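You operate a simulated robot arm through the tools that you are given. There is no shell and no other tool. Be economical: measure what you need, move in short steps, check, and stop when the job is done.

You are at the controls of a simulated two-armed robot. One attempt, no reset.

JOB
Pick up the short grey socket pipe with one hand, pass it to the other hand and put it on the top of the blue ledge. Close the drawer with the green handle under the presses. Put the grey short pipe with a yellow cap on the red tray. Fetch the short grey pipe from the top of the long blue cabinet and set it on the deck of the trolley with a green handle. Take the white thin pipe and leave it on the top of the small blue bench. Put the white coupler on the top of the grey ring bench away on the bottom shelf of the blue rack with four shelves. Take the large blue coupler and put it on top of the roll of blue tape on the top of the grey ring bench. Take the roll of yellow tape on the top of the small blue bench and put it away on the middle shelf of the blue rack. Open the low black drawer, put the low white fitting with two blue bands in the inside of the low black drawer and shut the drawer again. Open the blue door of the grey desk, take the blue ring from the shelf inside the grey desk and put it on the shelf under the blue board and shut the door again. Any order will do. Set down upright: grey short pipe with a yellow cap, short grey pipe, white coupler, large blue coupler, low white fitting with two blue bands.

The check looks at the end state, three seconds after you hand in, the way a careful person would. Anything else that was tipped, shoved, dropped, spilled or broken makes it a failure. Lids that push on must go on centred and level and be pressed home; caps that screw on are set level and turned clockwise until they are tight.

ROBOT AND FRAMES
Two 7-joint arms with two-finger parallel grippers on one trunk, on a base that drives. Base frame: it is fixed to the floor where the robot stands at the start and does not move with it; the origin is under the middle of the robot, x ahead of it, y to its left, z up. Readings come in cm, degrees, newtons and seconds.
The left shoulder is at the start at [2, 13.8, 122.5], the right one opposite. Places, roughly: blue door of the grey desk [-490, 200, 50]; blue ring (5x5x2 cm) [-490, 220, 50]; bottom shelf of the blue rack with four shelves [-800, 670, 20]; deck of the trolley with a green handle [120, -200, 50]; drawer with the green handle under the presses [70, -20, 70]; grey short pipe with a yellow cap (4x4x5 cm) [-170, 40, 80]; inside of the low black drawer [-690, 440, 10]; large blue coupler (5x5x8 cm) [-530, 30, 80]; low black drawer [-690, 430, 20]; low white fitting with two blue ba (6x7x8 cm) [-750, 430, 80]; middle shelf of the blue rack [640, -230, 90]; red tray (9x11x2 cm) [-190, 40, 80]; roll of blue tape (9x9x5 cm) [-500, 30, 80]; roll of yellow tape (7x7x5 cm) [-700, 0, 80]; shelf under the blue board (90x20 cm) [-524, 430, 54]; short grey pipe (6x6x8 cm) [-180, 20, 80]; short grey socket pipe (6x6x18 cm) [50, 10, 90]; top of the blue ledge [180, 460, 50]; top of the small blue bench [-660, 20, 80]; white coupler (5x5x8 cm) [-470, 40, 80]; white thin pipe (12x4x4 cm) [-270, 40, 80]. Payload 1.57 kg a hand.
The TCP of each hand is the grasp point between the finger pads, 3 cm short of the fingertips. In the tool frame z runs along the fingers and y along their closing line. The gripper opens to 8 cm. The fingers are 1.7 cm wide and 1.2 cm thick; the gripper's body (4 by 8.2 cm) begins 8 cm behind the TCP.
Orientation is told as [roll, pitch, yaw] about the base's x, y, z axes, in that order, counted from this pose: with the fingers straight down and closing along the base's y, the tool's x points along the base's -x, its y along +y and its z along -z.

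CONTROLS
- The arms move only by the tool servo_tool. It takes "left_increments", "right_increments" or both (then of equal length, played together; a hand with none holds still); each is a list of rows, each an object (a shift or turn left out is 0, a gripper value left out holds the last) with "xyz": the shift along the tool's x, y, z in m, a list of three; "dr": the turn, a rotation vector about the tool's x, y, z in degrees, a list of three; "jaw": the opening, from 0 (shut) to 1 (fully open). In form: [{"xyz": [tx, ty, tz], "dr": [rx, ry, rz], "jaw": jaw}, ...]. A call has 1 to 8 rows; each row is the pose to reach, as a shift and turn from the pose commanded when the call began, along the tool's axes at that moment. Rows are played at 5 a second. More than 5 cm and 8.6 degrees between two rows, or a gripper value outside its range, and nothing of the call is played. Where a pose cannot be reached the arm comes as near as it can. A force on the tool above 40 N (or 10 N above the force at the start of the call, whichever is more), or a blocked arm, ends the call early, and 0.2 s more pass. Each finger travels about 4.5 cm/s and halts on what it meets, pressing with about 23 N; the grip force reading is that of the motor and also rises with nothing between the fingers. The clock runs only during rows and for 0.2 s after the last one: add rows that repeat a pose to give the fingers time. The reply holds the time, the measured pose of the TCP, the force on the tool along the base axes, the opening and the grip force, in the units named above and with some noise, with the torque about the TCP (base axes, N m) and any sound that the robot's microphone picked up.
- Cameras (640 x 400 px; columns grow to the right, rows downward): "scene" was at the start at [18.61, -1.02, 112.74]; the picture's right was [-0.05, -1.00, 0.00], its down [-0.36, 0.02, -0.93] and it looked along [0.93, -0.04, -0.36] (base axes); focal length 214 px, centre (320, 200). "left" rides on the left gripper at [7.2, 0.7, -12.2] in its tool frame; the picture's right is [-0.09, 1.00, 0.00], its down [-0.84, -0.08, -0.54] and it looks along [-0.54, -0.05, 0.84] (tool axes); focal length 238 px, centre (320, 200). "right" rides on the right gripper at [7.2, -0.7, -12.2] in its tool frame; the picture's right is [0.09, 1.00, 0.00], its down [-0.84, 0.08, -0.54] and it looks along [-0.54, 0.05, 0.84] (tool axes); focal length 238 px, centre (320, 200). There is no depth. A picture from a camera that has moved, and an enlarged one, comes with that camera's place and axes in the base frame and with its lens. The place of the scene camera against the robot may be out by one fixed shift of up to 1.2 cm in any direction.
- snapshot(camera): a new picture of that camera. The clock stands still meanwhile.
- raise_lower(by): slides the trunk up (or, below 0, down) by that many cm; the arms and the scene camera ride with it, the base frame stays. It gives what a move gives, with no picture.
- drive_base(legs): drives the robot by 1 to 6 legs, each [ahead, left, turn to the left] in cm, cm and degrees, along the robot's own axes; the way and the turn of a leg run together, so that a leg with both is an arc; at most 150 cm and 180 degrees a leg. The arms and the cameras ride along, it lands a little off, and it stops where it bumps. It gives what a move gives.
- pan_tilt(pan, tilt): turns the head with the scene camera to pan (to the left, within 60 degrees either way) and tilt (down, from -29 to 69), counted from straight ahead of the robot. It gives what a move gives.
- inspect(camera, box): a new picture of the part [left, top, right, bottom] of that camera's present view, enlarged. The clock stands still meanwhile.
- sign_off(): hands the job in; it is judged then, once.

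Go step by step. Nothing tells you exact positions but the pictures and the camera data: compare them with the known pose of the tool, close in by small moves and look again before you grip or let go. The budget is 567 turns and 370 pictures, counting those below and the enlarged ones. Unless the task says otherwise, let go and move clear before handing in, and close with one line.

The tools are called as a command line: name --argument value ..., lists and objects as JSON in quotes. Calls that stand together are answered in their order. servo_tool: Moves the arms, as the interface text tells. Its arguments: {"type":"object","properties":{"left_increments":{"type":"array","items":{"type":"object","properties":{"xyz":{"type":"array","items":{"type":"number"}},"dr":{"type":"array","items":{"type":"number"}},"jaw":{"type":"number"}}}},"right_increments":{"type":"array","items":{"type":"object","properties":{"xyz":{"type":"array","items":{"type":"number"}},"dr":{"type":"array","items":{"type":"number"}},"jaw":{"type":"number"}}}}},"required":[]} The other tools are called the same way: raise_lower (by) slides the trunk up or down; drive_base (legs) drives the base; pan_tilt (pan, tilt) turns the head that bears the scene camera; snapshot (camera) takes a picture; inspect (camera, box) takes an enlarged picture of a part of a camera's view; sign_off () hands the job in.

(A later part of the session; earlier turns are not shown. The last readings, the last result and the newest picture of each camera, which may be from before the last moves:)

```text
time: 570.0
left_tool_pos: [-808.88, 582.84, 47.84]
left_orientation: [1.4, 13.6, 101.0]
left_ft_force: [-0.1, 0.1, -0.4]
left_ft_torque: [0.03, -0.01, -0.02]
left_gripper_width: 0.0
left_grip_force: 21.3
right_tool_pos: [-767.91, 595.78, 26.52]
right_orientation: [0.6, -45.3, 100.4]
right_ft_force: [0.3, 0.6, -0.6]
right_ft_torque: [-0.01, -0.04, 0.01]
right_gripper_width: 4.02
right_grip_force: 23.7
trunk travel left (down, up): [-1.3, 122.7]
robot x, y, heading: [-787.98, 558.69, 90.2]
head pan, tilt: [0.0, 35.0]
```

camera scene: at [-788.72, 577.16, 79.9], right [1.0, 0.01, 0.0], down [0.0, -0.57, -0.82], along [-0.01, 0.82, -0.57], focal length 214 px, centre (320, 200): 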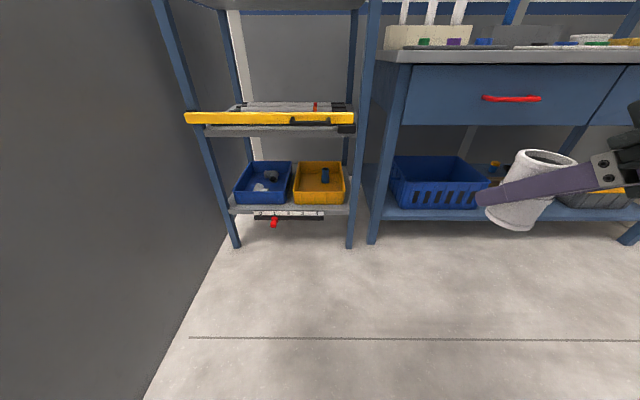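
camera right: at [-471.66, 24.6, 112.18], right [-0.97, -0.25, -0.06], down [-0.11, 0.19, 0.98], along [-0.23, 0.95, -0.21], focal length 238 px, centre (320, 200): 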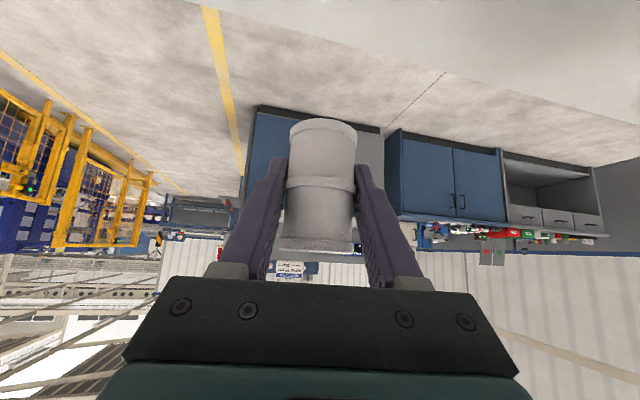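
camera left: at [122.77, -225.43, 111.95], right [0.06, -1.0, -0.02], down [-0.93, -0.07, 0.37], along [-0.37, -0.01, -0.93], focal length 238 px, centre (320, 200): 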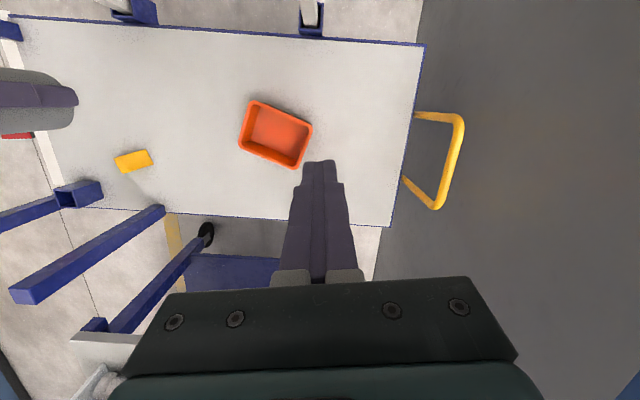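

Reach is fine. But with this grip the fingertips would hit the bins, so I need to re-grip with just the fingertips. I'll use the grey bench to the right as a rest; raise and look at its top.

servo_tool --right_increments '[{"xyz": [-0.025, 0, -0.025]}, {"xyz": [-0.05, 0, -0.05]}, {"xyz": [-0.075, 0, -0.075]}, {"xyz": [-0.1, 0, -0.1]}]'

raise_lower --by 40

raise_lower --by 26

drive_base --legs '[[0, -55, 0]]'

pan_tilt --pan 0 --tilt 45

snapshot --camera "scene"

```text
time: 571.0
left_tool_pos: [-808.9, 582.87, 47.94]
left_orientation: [1.3, 13.5, 101.0]
left_ft_force: [0.8, -0.2, -0.5]
left_ft_torque: [-0.01, 0.01, 0.01]
left_gripper_width: 0.0
left_grip_force: 21.5
right_tool_pos: [-767.67, 595.84, 40.71]
right_orientation: [0.5, -45.3, 100.4]
right_ft_force: [-1.0, -0.4, -0.5]
right_ft_torque: [-0.01, -0.02, -0.04]
right_gripper_width: 4.01
right_grip_force: 22.7
trunk travel left (down, up): [-1.3, 122.7]
robot x, y, heading: [-787.99, 559.37, 90.4]
head pan, tilt: [0.0, 35.0]
```

```text
time: 574.8
left_tool_pos: [-808.88, 582.91, 87.83]
left_orientation: [1.2, 13.5, 101.0]
left_ft_force: [0.2, -0.2, 0.2]
left_ft_torque: [-0.01, -0.04, -0.01]
left_gripper_width: 0.01
left_grip_force: 21.5
right_tool_pos: [-767.67, 595.8, 80.57]
right_orientation: [0.6, -45.1, 100.3]
right_ft_force: [-0.3, -0.8, -0.1]
right_ft_torque: [0.02, 0.01, 0.01]
right_gripper_width: 4.03
right_grip_force: 22.8
trunk travel left (down, up): [-41.3, 82.7]
robot x, y, heading: [-788.17, 558.86, 90.3]
head pan, tilt: [0.0, 35.0]
```

```text
time: 577.5
left_tool_pos: [-808.75, 582.91, 113.92]
left_orientation: [1.4, 13.5, 101.1]
left_ft_force: [0.8, 0.1, -0.3]
left_ft_torque: [0.0, 0.0, 0.03]
left_gripper_width: 0.01
left_grip_force: 21.4
right_tool_pos: [-767.6, 595.91, 106.51]
right_orientation: [0.6, -45.3, 100.2]
right_ft_force: [-0.9, -0.8, 0.0]
right_ft_torque: [0.01, -0.02, 0.01]
right_gripper_width: 4.01
right_grip_force: 23.3
trunk travel left (down, up): [-67.3, 56.7]
robot x, y, heading: [-787.87, 559.19, 90.1]
head pan, tilt: [0.0, 35.0]
```

```text
time: 580.6
left_tool_pos: [-753.69, 583.3, 113.91]
left_orientation: [1.3, 13.5, 101.1]
left_ft_force: [-0.5, -0.6, -0.3]
left_ft_torque: [0.0, 0.01, -0.01]
left_gripper_width: 0.0
left_grip_force: 21.9
right_tool_pos: [-712.42, 596.05, 106.59]
right_orientation: [0.7, -45.2, 100.3]
right_ft_force: [0.4, -0.7, -0.4]
right_ft_torque: [0.0, -0.01, 0.01]
right_gripper_width: 4.01
right_grip_force: 23.1
trunk travel left (down, up): [-67.3, 56.7]
robot x, y, heading: [-732.97, 559.19, 90.1]
head pan, tilt: [0.0, 35.0]
```

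```text
time: 581.3
left_tool_pos: [-753.6, 583.26, 113.86]
left_orientation: [1.2, 13.4, 101.1]
left_ft_force: [0.8, -0.2, 0.3]
left_ft_torque: [0.01, 0.01, 0.01]
left_gripper_width: 0.03
left_grip_force: 21.4
right_tool_pos: [-712.52, 596.15, 106.59]
right_orientation: [0.5, -45.2, 100.2]
right_ft_force: [-1.0, 0.3, -0.9]
right_ft_torque: [0.02, 0.04, -0.02]
right_gripper_width: 4.03
right_grip_force: 22.7
trunk travel left (down, up): [-67.3, 56.7]
robot x, y, heading: [-733.09, 559.19, 90.4]
head pan, tilt: [0.0, 45.0]
```

```text
236 pictures are left
camera scene: at [-733.63, 576.77, 116.42], right [1.0, 0.0, 0.0], down [0.0, -0.71, -0.71], along [0.0, 0.71, -0.71], focal length 214 px, centre (320, 200)
```

scene: 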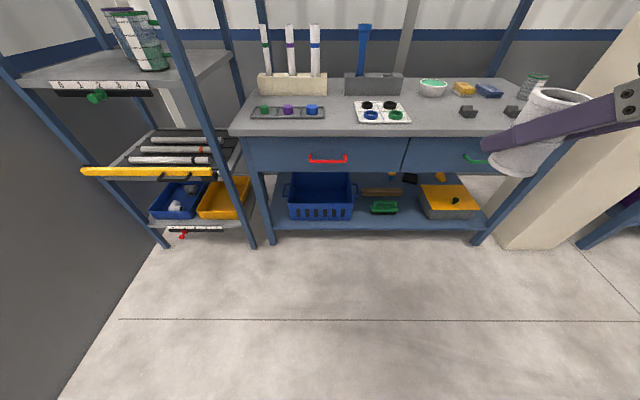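

Free spot on the bench at about [-689, 658, 80]. Go there, set the coupler down and re-grip.

drive_base --legs '[[61.5, -23.5, 0]]'

raise_lower --by -16

pan_tilt --pan -20 --tilt 50

snapshot --camera "scene"

```text
time: 585.0
left_tool_pos: [-730.69, 644.96, 113.94]
left_orientation: [1.3, 13.6, 101.1]
left_ft_force: [0.2, 0.4, -1.1]
left_ft_torque: [-0.01, -0.02, 0.02]
left_gripper_width: 0.0
left_grip_force: 21.4
right_tool_pos: [-689.51, 657.85, 106.59]
right_orientation: [0.5, -45.2, 100.2]
right_ft_force: [0.3, -0.1, -0.7]
right_ft_torque: [0.0, -0.01, 0.02]
right_gripper_width: 4.01
right_grip_force: 22.5
trunk travel left (down, up): [-67.3, 56.7]
robot x, y, heading: [-710.0, 620.98, 90.1]
head pan, tilt: [0.0, 45.0]
```

```text
time: 586.8
left_tool_pos: [-730.66, 644.92, 98.01]
left_orientation: [1.3, 13.6, 101.0]
left_ft_force: [-0.5, -0.4, 0.8]
left_ft_torque: [-0.01, 0.02, -0.02]
left_gripper_width: 0.01
left_grip_force: 20.8
right_tool_pos: [-689.45, 657.75, 90.55]
right_orientation: [0.6, -45.2, 100.2]
right_ft_force: [-0.5, 0.0, -0.9]
right_ft_torque: [-0.04, 0.01, 0.02]
right_gripper_width: 4.01
right_grip_force: 23.0
trunk travel left (down, up): [-51.3, 72.7]
robot x, y, heading: [-709.65, 620.99, 90.3]
head pan, tilt: [0.0, 45.0]
```

```text
time: 587.7
left_tool_pos: [-730.67, 644.96, 97.87]
left_orientation: [1.3, 13.5, 101.1]
left_ft_force: [0.5, 0.0, 0.2]
left_ft_torque: [-0.01, -0.01, 0.03]
left_gripper_width: 0.0
left_grip_force: 21.0
right_tool_pos: [-689.48, 657.78, 90.58]
right_orientation: [0.5, -45.2, 100.1]
right_ft_force: [0.0, -1.0, -0.1]
right_ft_torque: [-0.01, 0.0, 0.01]
right_gripper_width: 4.01
right_grip_force: 23.1
trunk travel left (down, up): [-51.3, 72.7]
robot x, y, heading: [-709.64, 620.91, 90.3]
head pan, tilt: [-20.0, 50.0]
```

```text
235 pictures are left
camera scene: at [-707.93, 637.57, 99.72], right [0.94, -0.34, 0.0], down [-0.26, -0.72, -0.64], along [0.22, 0.61, -0.77], focal length 214 px, centre (320, 200)
```

scene: 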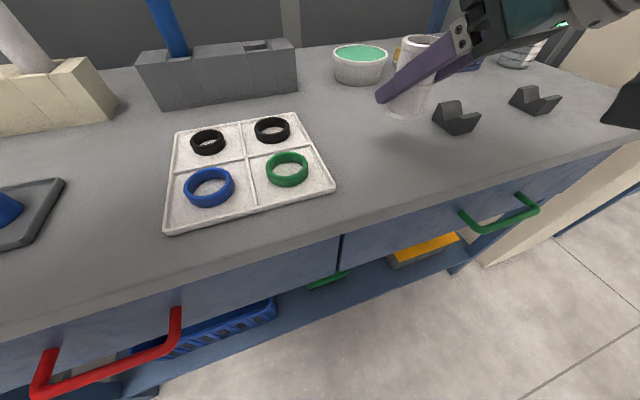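

raise_lower --by -5.8

raise_lower --by -0.5

raise_lower --by -0.5

snapshot --camera "right"

```text
time: 588.6
left_tool_pos: [-730.6, 644.83, 92.12]
left_orientation: [1.4, 13.5, 101.0]
left_ft_force: [0.2, 0.4, -0.3]
left_ft_torque: [0.0, -0.02, -0.01]
left_gripper_width: 0.04
left_grip_force: 21.1
right_tool_pos: [-689.53, 657.89, 84.73]
right_orientation: [0.6, -45.1, 100.2]
right_ft_force: [-0.6, 0.3, 0.1]
right_ft_torque: [-0.02, 0.01, -0.03]
right_gripper_width: 3.98
right_grip_force: 22.1
trunk travel left (down, up): [-45.5, 78.5]
robot x, y, heading: [-709.92, 621.41, 90.0]
head pan, tilt: [-20.0, 50.0]
```

```text
time: 589.2
left_tool_pos: [-730.65, 644.85, 91.56]
left_orientation: [1.3, 13.5, 101.1]
left_ft_force: [-0.4, -0.7, -0.3]
left_ft_torque: [-0.01, 0.0, 0.0]
left_gripper_width: 0.0
left_grip_force: 21.2
right_tool_pos: [-689.51, 657.77, 84.32]
right_orientation: [0.6, -45.3, 100.3]
right_ft_force: [0.1, 0.3, -0.6]
right_ft_torque: [0.01, -0.01, 0.01]
right_gripper_width: 4.01
right_grip_force: 22.9
trunk travel left (down, up): [-45.0, 79.0]
robot x, y, heading: [-709.98, 621.04, 90.4]
head pan, tilt: [-20.0, 50.0]
```

```text
time: 589.7
left_tool_pos: [-730.61, 644.89, 91.06]
left_orientation: [1.3, 13.5, 101.2]
left_ft_force: [-0.2, 0.4, -0.7]
left_ft_torque: [0.01, 0.01, -0.02]
left_gripper_width: 0.01
left_grip_force: 21.6
right_tool_pos: [-689.48, 657.73, 83.74]
right_orientation: [0.6, -45.2, 100.2]
right_ft_force: [1.0, 0.0, -0.6]
right_ft_torque: [0.02, -0.01, 0.01]
right_gripper_width: 4.02
right_grip_force: 23.1
trunk travel left (down, up): [-44.5, 79.5]
robot x, y, heading: [-710.05, 620.67, 90.2]
head pan, tilt: [-20.0, 50.0]
```

```text
234 pictures are left
camera right: at [-686.17, 644.49, 87.34], right [-0.97, -0.25, -0.06], down [-0.11, 0.19, 0.98], along [-0.23, 0.95, -0.21], focal length 238 px, centre (320, 200)
```

right: 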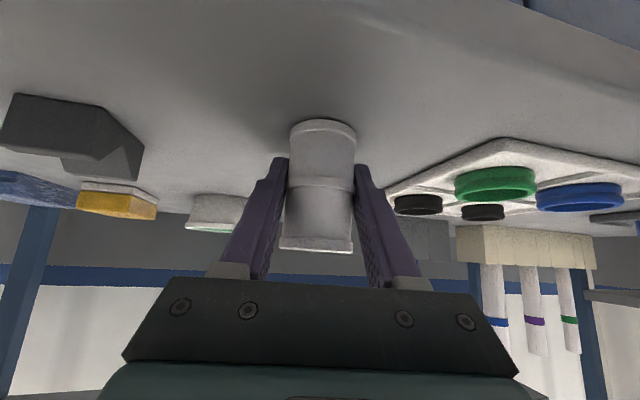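

raise_lower --by -0.4

raise_lower --by -0.4

raise_lower --by -0.4

```text
time: 590.2
left_tool_pos: [-730.63, 644.92, 90.66]
left_orientation: [1.3, 13.5, 101.1]
left_ft_force: [0.0, 0.2, -0.7]
left_ft_torque: [0.01, 0.0, -0.04]
left_gripper_width: 0.0
left_grip_force: 20.9
right_tool_pos: [-689.36, 658.05, 83.62]
right_orientation: [0.6, -45.5, 100.3]
right_ft_force: [-2.3, -6.4, 20.1]
right_ft_torque: [-0.24, -0.08, -0.04]
right_gripper_width: 4.03
right_grip_force: 22.4
trunk travel left (down, up): [-44.1, 79.9]
robot x, y, heading: [-709.73, 620.77, 90.5]
head pan, tilt: [-20.0, 50.0]
```

```text
time: 590.8
left_tool_pos: [-730.46, 645.04, 90.33]
left_orientation: [1.3, 13.4, 101.2]
left_ft_force: [-0.2, 0.2, 0.1]
left_ft_torque: [0.03, -0.01, 0.0]
left_gripper_width: 0.0
left_grip_force: 21.1
right_tool_pos: [-689.46, 658.07, 83.14]
right_orientation: [0.6, -45.4, 100.3]
right_ft_force: [-2.0, -0.1, 22.3]
right_ft_torque: [0.11, 0.01, -0.02]
right_gripper_width: 4.03
right_grip_force: 22.7
trunk travel left (down, up): [-43.7, 80.3]
robot x, y, heading: [-710.12, 620.97, 90.1]
head pan, tilt: [-20.0, 50.0]
```

```text
time: 591.3
left_tool_pos: [-730.48, 645.09, 89.84]
left_orientation: [1.3, 13.4, 101.0]
left_ft_force: [-0.4, 0.0, 0.0]
left_ft_torque: [-0.01, -0.01, 0.0]
left_gripper_width: 0.0
left_grip_force: 21.5
right_tool_pos: [-689.32, 657.97, 82.69]
right_orientation: [0.6, -45.4, 100.4]
right_ft_force: [-1.8, -1.9, 24.5]
right_ft_torque: [0.05, -0.12, -0.05]
right_gripper_width: 4.01
right_grip_force: 22.9
trunk travel left (down, up): [-43.3, 80.7]
robot x, y, heading: [-709.68, 621.13, 90.2]
head pan, tilt: [-20.0, 50.0]
```

Settled on the bench. Open, pull the hand back so only the fingertips overlap the coupler, and grip again.

servo_tool --right_increments '[{"jaw": 0.65}, {"jaw": 0.8}, {"jaw": 0.8}, {"jaw": 0.8, "xyz": [-0.0092, 0, -0.029]}, {"jaw": 0.8, "xyz": [-0.0092, 0, -0.029]}]'

snapshot --camera "right"

inspect --camera "scene" --box '[320, 10, 560, 170]'

```text
time: 592.5
left_tool_pos: [-730.55, 644.82, 89.93]
left_orientation: [1.4, 13.5, 101.1]
left_ft_force: [0.6, 0.6, -0.4]
left_ft_torque: [0.0, -0.01, 0.0]
left_gripper_width: 0.01
left_grip_force: 21.4
right_tool_pos: [-689.15, 656.37, 85.19]
right_orientation: [0.6, -45.0, 100.2]
right_ft_force: [-1.6, 0.6, -0.2]
right_ft_torque: [0.0, 0.0, -0.02]
right_gripper_width: 6.41
right_grip_force: 0.1
trunk travel left (down, up): [-43.3, 80.7]
robot x, y, heading: [-709.89, 621.04, 90.5]
head pan, tilt: [-20.0, 50.0]
```

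```text
233 pictures are left
camera right: at [-685.87, 643.06, 88.83], right [-0.97, -0.25, -0.06], down [-0.11, 0.19, 0.98], along [-0.23, 0.95, -0.21], focal length 238 px, centre (320, 200)
```

right: 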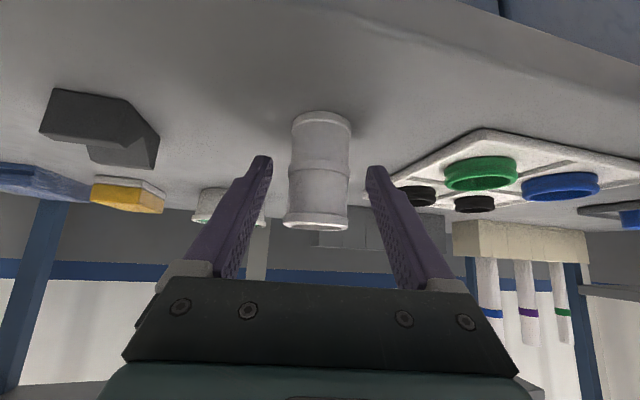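

```text
2.50 times, centred on (440, 90) of scene
camera zoom: at [-707.93, 637.59, 91.71], right [0.94, -0.34, 0.0], down [-0.26, -0.72, -0.64], along [0.22, 0.61, -0.77], focal length 536 px, centre (20, 475)
```

zoom: 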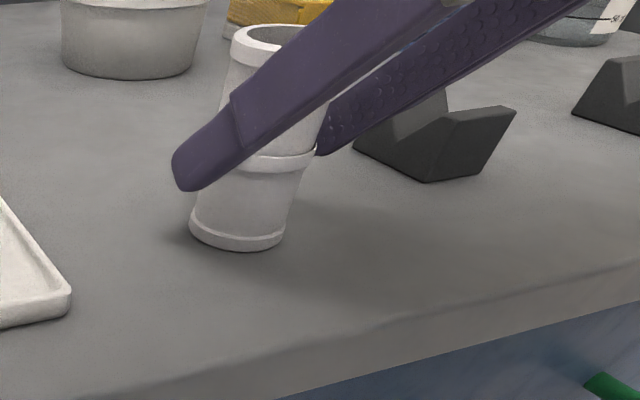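

servo_tool --right_increments '[{"jaw": 0}, {"jaw": 0}, {"jaw": 0}, {"jaw": 0}, {"jaw": 0}]'

raise_lower --by 8

snapshot --camera "right"

inspect --camera "scene" --box '[320, 10, 560, 170]'

```text
time: 593.7
left_tool_pos: [-730.65, 644.82, 90.01]
left_orientation: [1.3, 13.5, 101.2]
left_ft_force: [0.3, -0.2, 0.4]
left_ft_torque: [0.0, -0.03, 0.02]
left_gripper_width: 0.01
left_grip_force: 21.2
right_tool_pos: [-689.18, 656.25, 85.22]
right_orientation: [0.6, -45.1, 100.1]
right_ft_force: [0.9, 0.0, 0.0]
right_ft_torque: [-0.02, 0.01, 0.01]
right_gripper_width: 3.98
right_grip_force: 23.0
trunk travel left (down, up): [-43.3, 80.7]
robot x, y, heading: [-709.7, 621.01, 90.5]
head pan, tilt: [-20.0, 50.0]
```

```text
time: 594.9
left_tool_pos: [-730.66, 644.71, 97.89]
left_orientation: [1.4, 13.5, 101.1]
left_ft_force: [-0.2, -0.7, 0.0]
left_ft_torque: [0.0, 0.01, 0.0]
left_gripper_width: 0.0
left_grip_force: 21.5
right_tool_pos: [-689.25, 656.46, 93.31]
right_orientation: [0.7, -45.1, 100.2]
right_ft_force: [0.2, 0.5, -0.9]
right_ft_torque: [-0.03, 0.02, -0.02]
right_gripper_width: 3.99
right_grip_force: 23.5
trunk travel left (down, up): [-51.3, 72.7]
robot x, y, heading: [-709.82, 620.67, 90.2]
head pan, tilt: [-20.0, 50.0]
```

```text
231 pictures are left
camera right: at [-685.89, 643.08, 96.88], right [-0.97, -0.25, -0.06], down [-0.11, 0.19, 0.98], along [-0.23, 0.95, -0.21], focal length 238 px, centre (320, 200)
```

right: 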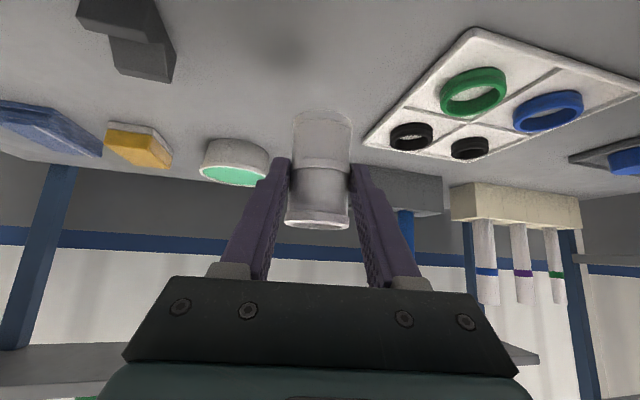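

```text
2.50 times, centred on (440, 90) of scene
camera zoom: at [-707.92, 637.56, 99.72], right [0.94, -0.34, 0.0], down [-0.26, -0.72, -0.64], along [0.22, 0.6, -0.77], focal length 536 px, centre (20, 475)
```

zoom: 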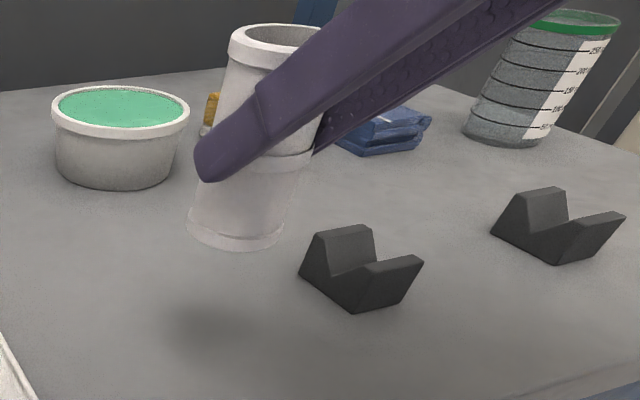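

Re-gripped at the fingertips. For the shelf I must stand clear of the left wall, so I'll approach with heading ~130° and the hand yawed back to point at the rack; try that yaw in the open first.

raise_lower --by 12

drive_base --legs '[[-55, 0, 0]]'

servo_tool --right_increments '[{"dr": [5.9, 0, 5.9]}, {"dr": [11.8, 0, 11.8]}, {"dr": [17.7, 0, 17.7]}, {"dr": [23.6, 0, 23.6]}, {"dr": [29.5, 0, 29.5]}, {"dr": [35.4, 0, 35.4]}]'

```text
time: 596.4
left_tool_pos: [-730.54, 644.93, 109.91]
left_orientation: [1.3, 13.6, 101.1]
left_ft_force: [-0.2, 0.4, -0.1]
left_ft_torque: [-0.01, -0.05, 0.0]
left_gripper_width: 0.0
left_grip_force: 21.8
right_tool_pos: [-689.19, 656.35, 105.35]
right_orientation: [0.6, -45.3, 100.1]
right_ft_force: [0.9, 0.4, -0.8]
right_ft_torque: [0.0, -0.01, 0.0]
right_gripper_width: 4.01
right_grip_force: 23.2
trunk travel left (down, up): [-63.3, 60.7]
robot x, y, heading: [-709.88, 621.16, 90.0]
head pan, tilt: [-20.0, 50.0]
```

```text
time: 599.6
left_tool_pos: [-730.38, 589.64, 109.87]
left_orientation: [1.4, 13.4, 101.2]
left_ft_force: [-0.6, 0.2, 0.1]
left_ft_torque: [0.03, 0.02, -0.01]
left_gripper_width: 0.01
left_grip_force: 21.6
right_tool_pos: [-689.0, 601.11, 105.43]
right_orientation: [0.6, -45.1, 100.3]
right_ft_force: [-0.3, -0.1, -0.9]
right_ft_torque: [-0.04, 0.0, -0.01]
right_gripper_width: 4.0
right_grip_force: 22.8
trunk travel left (down, up): [-63.3, 60.7]
robot x, y, heading: [-709.71, 565.62, 90.4]
head pan, tilt: [-20.0, 50.0]
```

```text
time: 601.0
left_tool_pos: [-730.35, 589.62, 109.91]
left_orientation: [1.6, 13.4, 101.3]
left_ft_force: [1.0, 0.3, 0.4]
left_ft_torque: [0.01, -0.03, 0.02]
left_gripper_width: 0.02
left_grip_force: 21.2
right_tool_pos: [-689.01, 601.17, 105.24]
right_orientation: [0.5, -44.7, 50.3]
right_ft_force: [-0.3, 0.7, -0.7]
right_ft_torque: [0.01, 0.02, -0.01]
right_gripper_width: 4.0
right_grip_force: 22.8
trunk travel left (down, up): [-63.3, 60.7]
robot x, y, heading: [-709.53, 565.68, 90.3]
head pan, tilt: [-20.0, 50.0]
```

Reachable. Now check the extra downward reach in this pose.

servo_tool --right_increments '[{"xyz": [0.027, 0, 0.027]}, {"xyz": [0.054, 0, 0.054]}, {"xyz": [0.08, 0, 0.08]}, {"xyz": [0.106, 0, 0.106]}]'

drive_base --legs '[[0, 0, 38], [0, 0, 1]]'

```text
time: 602.0
left_tool_pos: [-730.16, 589.63, 109.91]
left_orientation: [1.4, 13.5, 101.2]
left_ft_force: [-0.1, 0.0, 0.0]
left_ft_torque: [0.0, 0.02, 0.03]
left_gripper_width: 0.0
left_grip_force: 21.0
right_tool_pos: [-688.85, 601.31, 90.33]
right_orientation: [0.7, -44.7, 50.3]
right_ft_force: [-0.4, -0.5, 0.3]
right_ft_torque: [-0.03, 0.0, -0.02]
right_gripper_width: 3.98
right_grip_force: 22.6
trunk travel left (down, up): [-63.3, 60.7]
robot x, y, heading: [-709.61, 565.7, 90.4]
head pan, tilt: [-20.0, 50.0]
```

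```text
time: 604.5
left_tool_pos: [-740.83, 571.2, 109.91]
left_orientation: [1.3, 13.5, 140.1]
left_ft_force: [0.5, -0.1, 1.2]
left_ft_torque: [0.03, -0.01, 0.04]
left_gripper_width: 0.0
left_grip_force: 21.0
right_tool_pos: [-715.84, 606.24, 90.35]
right_orientation: [0.6, -44.9, 89.2]
right_ft_force: [-0.6, 0.8, -0.3]
right_ft_torque: [-0.03, 0.0, 0.0]
right_gripper_width: 4.03
right_grip_force: 22.9
trunk travel left (down, up): [-63.3, 60.7]
robot x, y, heading: [-709.71, 565.88, 129.6]
head pan, tilt: [-20.0, 50.0]
```

pan_tilt --pan -60 --tilt 45

snapshot --camera "scene"

snapshot --camera "left"

```text
time: 605.5
left_tool_pos: [-740.75, 571.31, 109.96]
left_orientation: [1.4, 13.5, 140.1]
left_ft_force: [0.2, -0.3, 1.2]
left_ft_torque: [-0.03, 0.01, -0.02]
left_gripper_width: 0.02
left_grip_force: 21.3
right_tool_pos: [-715.87, 606.26, 90.19]
right_orientation: [0.6, -44.8, 89.2]
right_ft_force: [-0.1, -0.7, -0.3]
right_ft_torque: [-0.01, -0.01, -0.02]
right_gripper_width: 4.0
right_grip_force: 22.7
trunk travel left (down, up): [-63.3, 60.7]
robot x, y, heading: [-709.22, 565.74, 129.3]
head pan, tilt: [-60.0, 45.0]
```

```text
229 pictures are left
camera scene: at [-713.61, 580.46, 112.41], right [0.94, -0.35, 0.0], down [-0.25, -0.66, -0.71], along [0.25, 0.66, -0.71], focal length 214 px, centre (320, 200)
```

scene: 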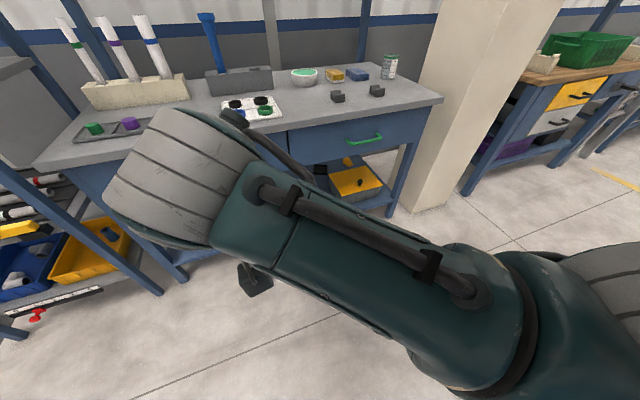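

```text
228 pictures are left
camera left: at [-737.88, 568.18, 123.44], right [-0.71, -0.7, 0.0], down [-0.66, 0.67, 0.33], along [-0.23, 0.23, -0.94], focal length 238 px, centre (320, 200)
```

left: 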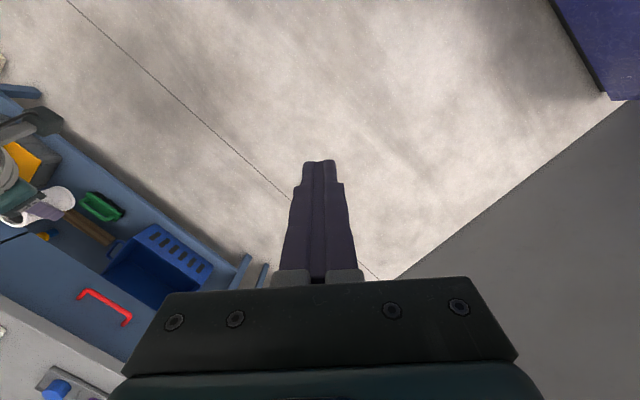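

In this pose the right elbow is tucked near the body, good. Tuck the left hand somewhat, and drive to a stand-off in front of the rack, then lower.

servo_tool --left_increments '[{"xyz": [-0.013, -0.04, 0]}, {"xyz": [-0.026, -0.08, 0]}, {"xyz": [-0.039, -0.119, 0]}]'

drive_base --legs '[[74.3, 52.9, 0]]'

raise_lower --by -30

raise_lower --by -26

snapshot --camera "right"

pan_tilt --pan -40 --tilt 30

snapshot --camera "scene"

```text
time: 606.4
left_tool_pos: [-735.87, 582.78, 108.71]
left_orientation: [1.4, 13.4, 140.1]
left_ft_force: [-0.7, 0.1, 0.3]
left_ft_torque: [0.02, -0.02, 0.01]
left_gripper_width: 0.02
left_grip_force: 21.2
right_tool_pos: [-715.87, 606.18, 90.35]
right_orientation: [0.5, -44.8, 89.1]
right_ft_force: [-0.1, -0.5, -1.3]
right_ft_torque: [0.02, 0.03, -0.04]
right_gripper_width: 3.99
right_grip_force: 23.0
trunk travel left (down, up): [-63.3, 60.7]
robot x, y, heading: [-709.4, 565.87, 129.0]
head pan, tilt: [-60.0, 45.0]
```

```text
time: 611.0
left_tool_pos: [-821.63, 605.95, 108.61]
left_orientation: [1.3, 13.6, 140.2]
left_ft_force: [-0.3, -0.4, 0.1]
left_ft_torque: [-0.02, 0.0, 0.0]
left_gripper_width: 0.0
left_grip_force: 21.9
right_tool_pos: [-801.51, 629.49, 90.35]
right_orientation: [0.5, -44.8, 89.4]
right_ft_force: [-0.8, 0.7, -0.3]
right_ft_torque: [-0.01, 0.01, 0.01]
right_gripper_width: 3.98
right_grip_force: 23.0
trunk travel left (down, up): [-63.3, 60.7]
robot x, y, heading: [-795.67, 589.01, 129.1]
head pan, tilt: [-60.0, 45.0]
stopped in leg 1: the robot was blocked; the commanded pose is now the measured one
```

```text
time: 614.0
left_tool_pos: [-821.59, 605.91, 78.52]
left_orientation: [1.3, 13.6, 140.2]
left_ft_force: [0.2, 0.7, -0.1]
left_ft_torque: [0.01, 0.01, 0.02]
left_gripper_width: 0.02
left_grip_force: 20.8
right_tool_pos: [-801.58, 629.56, 60.33]
right_orientation: [0.4, -44.8, 89.4]
right_ft_force: [0.9, -1.1, 0.5]
right_ft_torque: [-0.02, 0.02, 0.04]
right_gripper_width: 3.99
right_grip_force: 22.8
trunk travel left (down, up): [-33.3, 90.7]
robot x, y, heading: [-795.4, 588.89, 129.6]
head pan, tilt: [-60.0, 45.0]
```

```text
time: 616.6
left_tool_pos: [-821.55, 605.93, 52.67]
left_orientation: [1.2, 13.5, 140.1]
left_ft_force: [0.1, -1.1, -0.4]
left_ft_torque: [0.02, 0.01, -0.02]
left_gripper_width: 0.0
left_grip_force: 20.7
right_tool_pos: [-801.56, 629.56, 34.26]
right_orientation: [0.4, -44.8, 89.3]
right_ft_force: [1.4, -0.1, -0.7]
right_ft_torque: [0.0, 0.03, 0.01]
right_gripper_width: 4.01
right_grip_force: 23.0
trunk travel left (down, up): [-7.3, 116.7]
robot x, y, heading: [-795.32, 589.11, 129.6]
head pan, tilt: [-60.0, 45.0]
```

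```text
227 pictures are left
camera right: at [-800.85, 615.95, 37.98], right [-1.0, -0.06, -0.06], down [-0.07, 0.21, 0.97], along [-0.05, 0.98, -0.22], focal length 238 px, centre (320, 200)
```

right: 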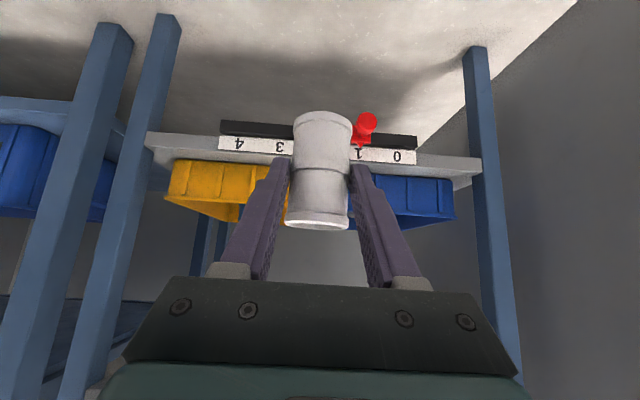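

```text
time: 617.5
left_tool_pos: [-821.71, 606.0, 52.69]
left_orientation: [1.1, 13.6, 140.1]
left_ft_force: [-1.3, -0.3, 1.2]
left_ft_torque: [-0.01, 0.01, 0.0]
left_gripper_width: 0.0
left_grip_force: 21.4
right_tool_pos: [-801.57, 629.56, 34.46]
right_orientation: [0.6, -44.8, 89.5]
right_ft_force: [-0.8, -0.2, -1.0]
right_ft_torque: [-0.02, 0.01, -0.04]
right_gripper_width: 3.97
right_grip_force: 22.9
trunk travel left (down, up): [-7.3, 116.7]
robot x, y, heading: [-795.29, 589.38, 129.2]
head pan, tilt: [-40.0, 30.0]
```

```text
226 pictures are left
camera scene: at [-802.04, 605.23, 58.66], right [1.0, -0.01, 0.0], down [0.0, -0.5, -0.87], along [0.01, 0.87, -0.5], focal length 214 px, centre (320, 200)
```

scene: 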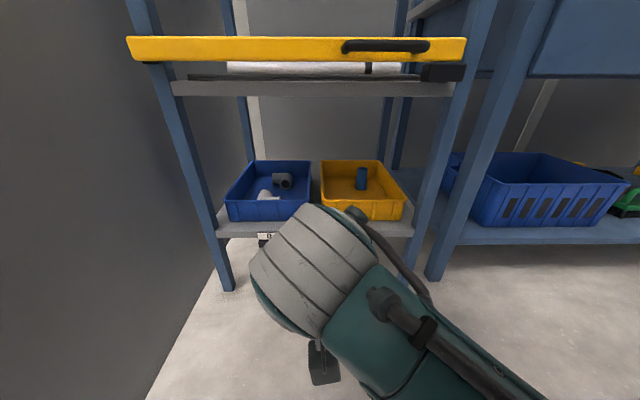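

The coupler is lined up with the gap between the bins (x≈-801.2). Advance to the shelf strip at this height (base 7 cm above the shelf).

drive_base --legs '[[14, -12.5, 0]]'

snapshot --camera "right"

inspect --camera "scene" --box '[200, 140, 440, 290]'

```text
time: 619.0
left_tool_pos: [-821.15, 624.32, 52.71]
left_orientation: [1.4, 13.4, 140.2]
left_ft_force: [0.5, 0.6, -0.6]
left_ft_torque: [0.04, -0.04, 0.02]
left_gripper_width: 0.0
left_grip_force: 21.0
right_tool_pos: [-801.28, 647.83, 34.22]
right_orientation: [0.6, -44.7, 89.3]
right_ft_force: [-0.5, 0.6, -0.3]
right_ft_torque: [0.01, 0.0, -0.01]
right_gripper_width: 4.0
right_grip_force: 23.3
trunk travel left (down, up): [-7.3, 116.7]
robot x, y, heading: [-795.02, 607.75, 129.5]
head pan, tilt: [-40.0, 30.0]
```

```text
225 pictures are left
camera right: at [-800.48, 634.31, 37.97], right [-1.0, -0.06, -0.06], down [-0.07, 0.21, 0.97], along [-0.05, 0.97, -0.22], focal length 238 px, centre (320, 200)
```

right: 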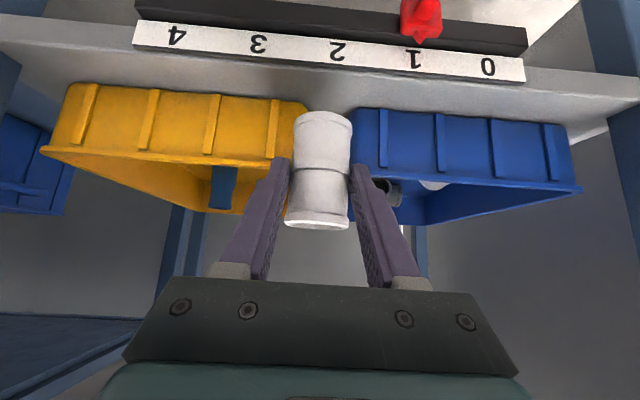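

```text
2.67 times, centred on (320, 215) of scene
camera zoom: at [-801.6, 623.65, 58.65], right [1.0, -0.01, 0.0], down [-0.01, -0.5, -0.87], along [0.01, 0.87, -0.5], focal length 572 px, centre (320, 160)
```

zoom: 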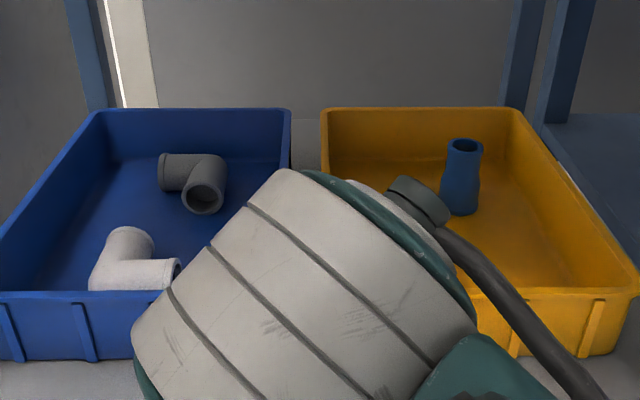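

Gap measured ≈6 cm wide, centred at x≈-801.5; front of bins y≈657. Move the hand forward 6.3 cm, then lower.

servo_tool --right_increments '[{"xyz": [-0.022, 0, 0.022]}, {"xyz": [-0.0445, 0, 0.0445]}, {"xyz": [-0.0445, 0.001, 0.0445]}]'

raise_lower --by -5

snapshot --camera "right"

```text
time: 619.8
left_tool_pos: [-821.16, 624.59, 52.79]
left_orientation: [1.5, 13.5, 140.2]
left_ft_force: [-0.2, 0.5, 0.4]
left_ft_torque: [0.01, -0.01, 0.0]
left_gripper_width: 0.01
left_grip_force: 21.7
right_tool_pos: [-801.15, 654.56, 34.26]
right_orientation: [0.6, -44.8, 89.2]
right_ft_force: [0.0, -0.6, -1.1]
right_ft_torque: [0.01, 0.01, 0.01]
right_gripper_width: 3.98
right_grip_force: 22.9
trunk travel left (down, up): [-7.3, 116.7]
robot x, y, heading: [-794.26, 607.67, 129.1]
head pan, tilt: [-40.0, 30.0]
```

```text
time: 620.3
left_tool_pos: [-821.18, 624.53, 50.84]
left_orientation: [1.5, 13.5, 140.2]
left_ft_force: [0.4, 0.5, 0.5]
left_ft_torque: [-0.02, 0.0, 0.04]
left_gripper_width: 0.0
left_grip_force: 21.2
right_tool_pos: [-801.36, 655.1, 33.63]
right_orientation: [1.8, -46.5, 88.5]
right_ft_force: [2.1, -1.3, 5.1]
right_ft_torque: [0.08, 0.09, -0.02]
right_gripper_width: 3.98
right_grip_force: 22.7
trunk travel left (down, up): [-5.5, 118.5]
robot x, y, heading: [-794.89, 607.57, 129.4]
head pan, tilt: [-40.0, 30.0]
stopped: the force on the tool passed its limit at 58 N (the readings are from after the stop); the commanded pose is now the measured one
```

```text
223 pictures are left
camera right: at [-800.75, 641.3, 36.78], right [-1.0, -0.06, -0.04], down [-0.06, 0.18, 0.98], along [-0.05, 0.98, -0.19], focal length 238 px, centre (320, 200)
```

right: 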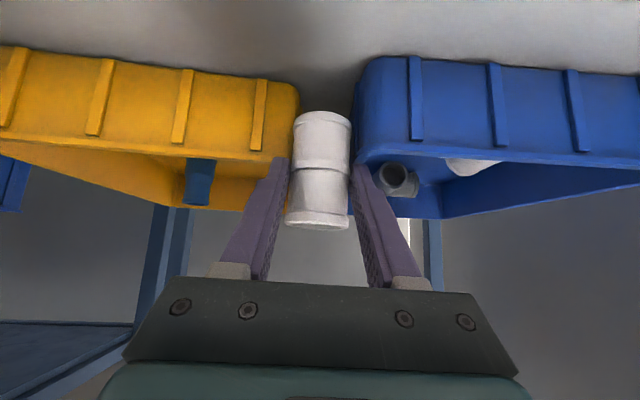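

The fingertips caught the bins' rims; back up and out at once.

raise_lower --by 2.5

servo_tool --right_increments '[{"xyz": [0.018, 0, -0.018]}, {"xyz": [0.035, 0, -0.035], "dr": [0, 1.5, 0]}]'

snapshot --camera "right"

snapshot --camera "scene"

```text
time: 621.0
left_tool_pos: [-821.26, 624.4, 53.44]
left_orientation: [1.3, 13.5, 140.1]
left_ft_force: [-0.4, -0.2, 0.0]
left_ft_torque: [-0.01, 0.03, 0.0]
left_gripper_width: 0.0
left_grip_force: 21.6
right_tool_pos: [-801.58, 654.94, 35.96]
right_orientation: [1.8, -46.2, 88.4]
right_ft_force: [0.0, 0.2, 0.6]
right_ft_torque: [-0.03, -0.02, 0.0]
right_gripper_width: 4.01
right_grip_force: 22.8
trunk travel left (down, up): [-8.0, 116.0]
robot x, y, heading: [-795.02, 607.68, 129.2]
head pan, tilt: [-40.0, 30.0]
```

```text
time: 621.6
left_tool_pos: [-821.11, 624.62, 53.46]
left_orientation: [1.4, 13.4, 140.2]
left_ft_force: [0.2, -0.3, 0.7]
left_ft_torque: [0.0, 0.0, 0.03]
left_gripper_width: 0.0
left_grip_force: 21.0
right_tool_pos: [-800.38, 651.68, 36.39]
right_orientation: [-0.5, -47.2, 89.8]
right_ft_force: [0.3, -0.3, -1.0]
right_ft_torque: [-0.02, 0.04, 0.01]
right_gripper_width: 3.98
right_grip_force: 22.8
trunk travel left (down, up): [-8.0, 116.0]
robot x, y, heading: [-794.41, 607.54, 129.5]
head pan, tilt: [-40.0, 30.0]
```

```text
222 pictures are left
camera right: at [-799.74, 637.83, 39.61], right [-1.0, -0.05, -0.07], down [-0.08, 0.17, 0.98], along [-0.04, 0.98, -0.18], focal length 238 px, centre (320, 200)
```

right: 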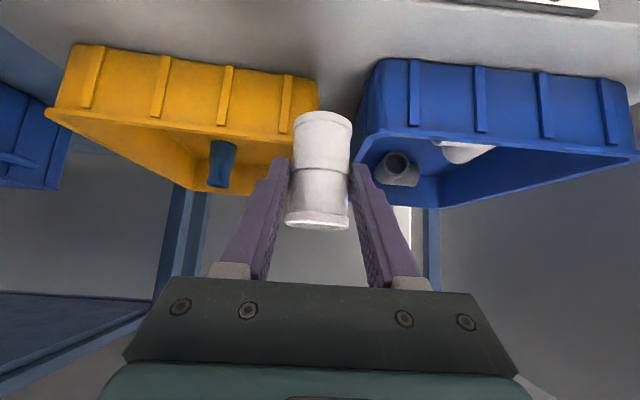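

```text
221 pictures are left
camera scene: at [-801.54, 623.84, 59.38], right [1.0, -0.01, 0.0], down [0.0, -0.5, -0.87], along [0.01, 0.87, -0.5], focal length 214 px, centre (320, 200)
```

scene: 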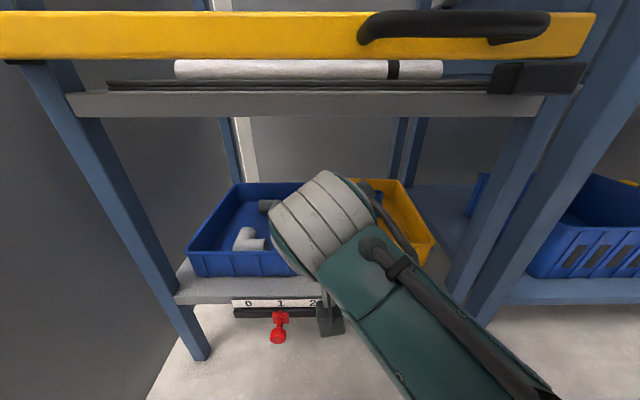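

inspect --camera "scene" --box '[200, 140, 440, 290]'

inspect --camera "right" --box '[40, 0, 640, 240]'

```text
2.67 times, centred on (320, 215) of scene
camera zoom: at [-801.54, 623.84, 59.38], right [1.0, -0.01, 0.0], down [0.0, -0.5, -0.87], along [0.01, 0.87, -0.5], focal length 572 px, centre (320, 160)
```

zoom: 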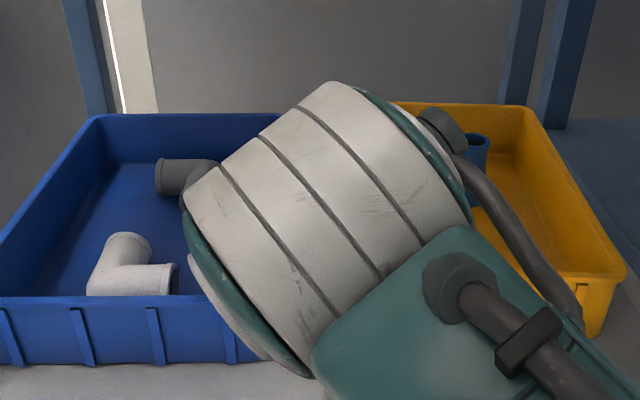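

```text
1.07 times, centred on (340, 120) of right (not enlarged: the box is as wide or as high as the picture)
camera zoom: at [-799.74, 637.83, 39.61], right [-1.0, -0.05, -0.07], down [-0.08, 0.17, 0.98], along [-0.04, 0.98, -0.18], focal length 254 px, centre (299, 285)
```

zoom: 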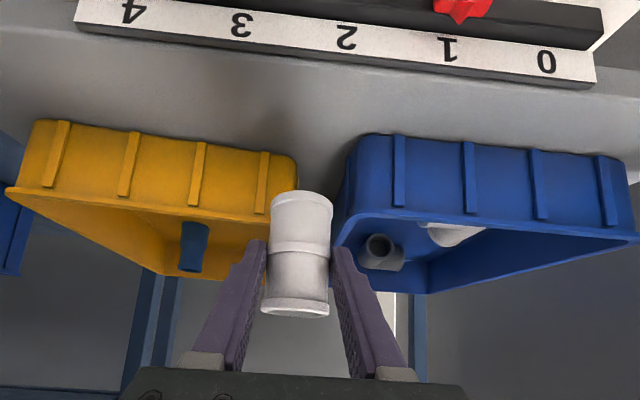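

The yellow bin seems to have been nudged back a little; I'll correct that afterwards. First inspect the shelf front edge carefully.

inspect --camera "scene" --box '[150, 220, 350, 345]'

```text
3.20 times, centred on (250, 282) of scene
camera zoom: at [-801.54, 623.84, 59.38], right [1.0, -0.01, 0.0], down [0.0, -0.5, -0.87], along [0.01, 0.87, -0.5], focal length 686 px, centre (544, -64)
```

zoom: 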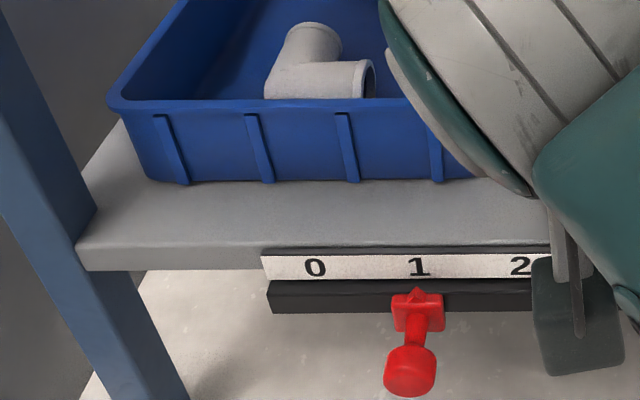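

Set position: TCP to about [-801.5, 653.3] and hand back to 45°, still above the rims.

servo_tool --right_increments '[{"xyz": [-0.011, 0.011, 0.011], "dr": [0, 2.1, 0]}, {"xyz": [-0.011, 0.011, 0.011], "dr": [0, 2.1, 0]}, {"xyz": [-0.011, 0.011, 0.011], "dr": [0, 2.1, 0]}]'

snapshot --camera "right"

```text
time: 622.4
left_tool_pos: [-821.22, 624.47, 53.45]
left_orientation: [1.3, 13.6, 140.2]
left_ft_force: [-0.1, -0.9, 0.9]
left_ft_torque: [0.02, 0.03, 0.02]
left_gripper_width: 0.0
left_grip_force: 21.2
right_tool_pos: [-801.3, 652.75, 36.07]
right_orientation: [-1.5, -44.7, 90.8]
right_ft_force: [-0.4, 0.1, -0.9]
right_ft_torque: [-0.01, 0.0, 0.0]
right_gripper_width: 4.01
right_grip_force: 23.5
trunk travel left (down, up): [-8.0, 116.0]
robot x, y, heading: [-794.68, 607.72, 129.5]
head pan, tilt: [-40.0, 30.0]
```

```text
217 pictures are left
camera right: at [-800.63, 639.1, 39.78], right [-0.99, -0.06, -0.08], down [-0.09, 0.21, 0.97], along [-0.04, 0.97, -0.22], focal length 238 px, centre (320, 200)
```

right: 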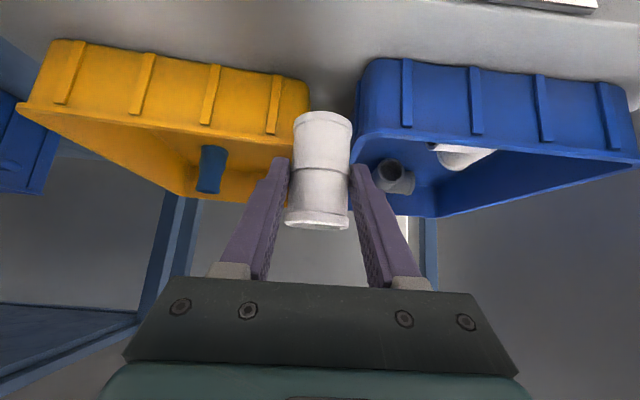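

Clearance to the blue rim is about half a cm. Lower slowly.

raise_lower --by -3

raise_lower --by -2.5

snapshot --camera "right"

inspect --camera "scene" --box '[150, 150, 450, 345]'

```text
time: 623.2
left_tool_pos: [-821.22, 624.36, 50.51]
left_orientation: [1.3, 13.6, 140.3]
left_ft_force: [0.5, 0.4, -0.8]
left_ft_torque: [-0.01, 0.06, -0.04]
left_gripper_width: 0.0
left_grip_force: 21.3
right_tool_pos: [-801.3, 653.11, 33.49]
right_orientation: [-1.0, -45.3, 90.3]
right_ft_force: [3.3, -9.8, 30.5]
right_ft_torque: [0.31, 0.84, 0.2]
right_gripper_width: 3.99
right_grip_force: 23.0
trunk travel left (down, up): [-5.0, 119.0]
robot x, y, heading: [-794.63, 607.84, 129.1]
head pan, tilt: [-40.0, 30.0]
```

```text
time: 623.5
left_tool_pos: [-821.13, 624.37, 50.32]
left_orientation: [1.4, 13.5, 140.2]
left_ft_force: [-1.7, -0.6, -0.1]
left_ft_torque: [-0.01, -0.02, 0.01]
left_gripper_width: 0.0
left_grip_force: 21.6
right_tool_pos: [-801.0, 653.4, 33.56]
right_orientation: [-1.4, -46.0, 90.5]
right_ft_force: [2.1, -6.5, 7.5]
right_ft_torque: [0.27, 0.27, 0.14]
right_gripper_width: 4.0
right_grip_force: 23.3
trunk travel left (down, up): [-5.0, 119.0]
robot x, y, heading: [-794.58, 607.38, 129.3]
head pan, tilt: [-40.0, 30.0]
stopped: the force on the tool passed its limit at 50 N (the readings are from after the stop); the commanded pose is now the measured one
```

```text
216 pictures are left
camera right: at [-800.46, 639.62, 36.96], right [-0.99, -0.06, -0.08], down [-0.09, 0.19, 0.98], along [-0.04, 0.98, -0.2], focal length 238 px, centre (320, 200)
```

right: 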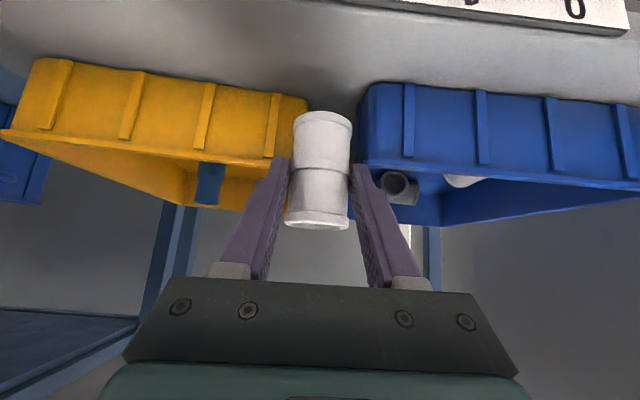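

```text
2.05 times, centred on (300, 248) of scene
camera zoom: at [-801.58, 623.74, 56.25], right [1.0, -0.01, 0.0], down [-0.01, -0.5, -0.87], along [0.01, 0.87, -0.5], focal length 440 px, centre (361, 103)
```

zoom: 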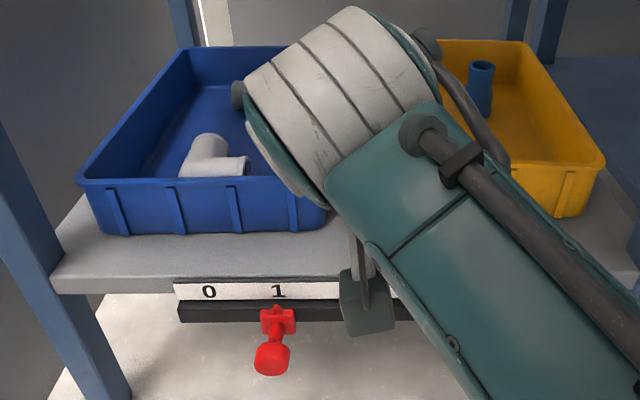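

The torque shows the left fingertip resting on the blue bin's rim corner, so the rim is ~2 cm nearer than thought. Up, back 2.2 cm, and try again.

raise_lower --by 2

servo_tool --right_increments '[{"xyz": [0.0155, -0.003, -0.0155], "dr": [0, 1, 0]}, {"xyz": [0.0155, -0.003, -0.0155], "dr": [0, 1, 0]}, {"xyz": [0.0155, -0.003, -0.0155], "dr": [0, 1, 0]}]'

snapshot --camera "right"

```text
time: 624.1
left_tool_pos: [-821.19, 624.38, 52.44]
left_orientation: [1.4, 13.5, 140.3]
left_ft_force: [0.0, -0.7, -0.3]
left_ft_torque: [-0.01, 0.05, -0.02]
left_gripper_width: 0.0
left_grip_force: 21.6
right_tool_pos: [-801.04, 653.36, 35.61]
right_orientation: [-1.5, -45.9, 90.6]
right_ft_force: [0.3, 0.0, -0.6]
right_ft_torque: [0.0, 0.0, 0.04]
right_gripper_width: 4.03
right_grip_force: 22.5
trunk travel left (down, up): [-7.0, 117.0]
robot x, y, heading: [-794.79, 607.91, 129.1]
head pan, tilt: [-40.0, 30.0]
```

```text
time: 624.9
left_tool_pos: [-821.24, 624.53, 52.31]
left_orientation: [1.2, 13.5, 140.2]
left_ft_force: [-0.2, 0.2, 0.1]
left_ft_torque: [-0.01, 0.03, 0.01]
left_gripper_width: 0.01
left_grip_force: 21.4
right_tool_pos: [-799.61, 652.55, 36.01]
right_orientation: [-4.3, -47.0, 92.4]
right_ft_force: [0.0, 0.7, -1.1]
right_ft_torque: [-0.01, -0.01, -0.02]
right_gripper_width: 3.98
right_grip_force: 23.2
trunk travel left (down, up): [-7.0, 117.0]
robot x, y, heading: [-794.24, 607.56, 129.4]
head pan, tilt: [-40.0, 30.0]
```

```text
214 pictures are left
camera right: at [-799.16, 638.73, 39.16], right [-0.99, -0.05, -0.12], down [-0.13, 0.17, 0.98], along [-0.03, 0.98, -0.18], focal length 238 px, centre (320, 200)
```

right: 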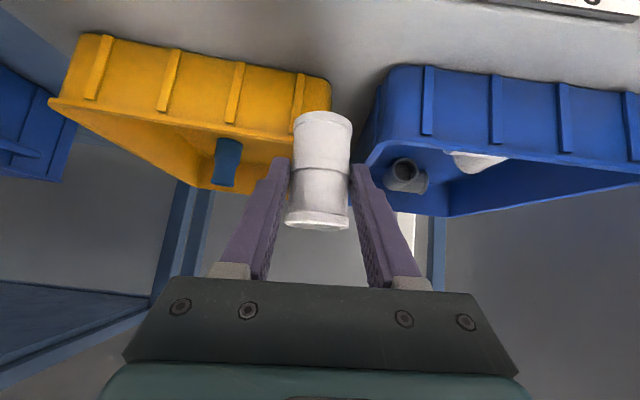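

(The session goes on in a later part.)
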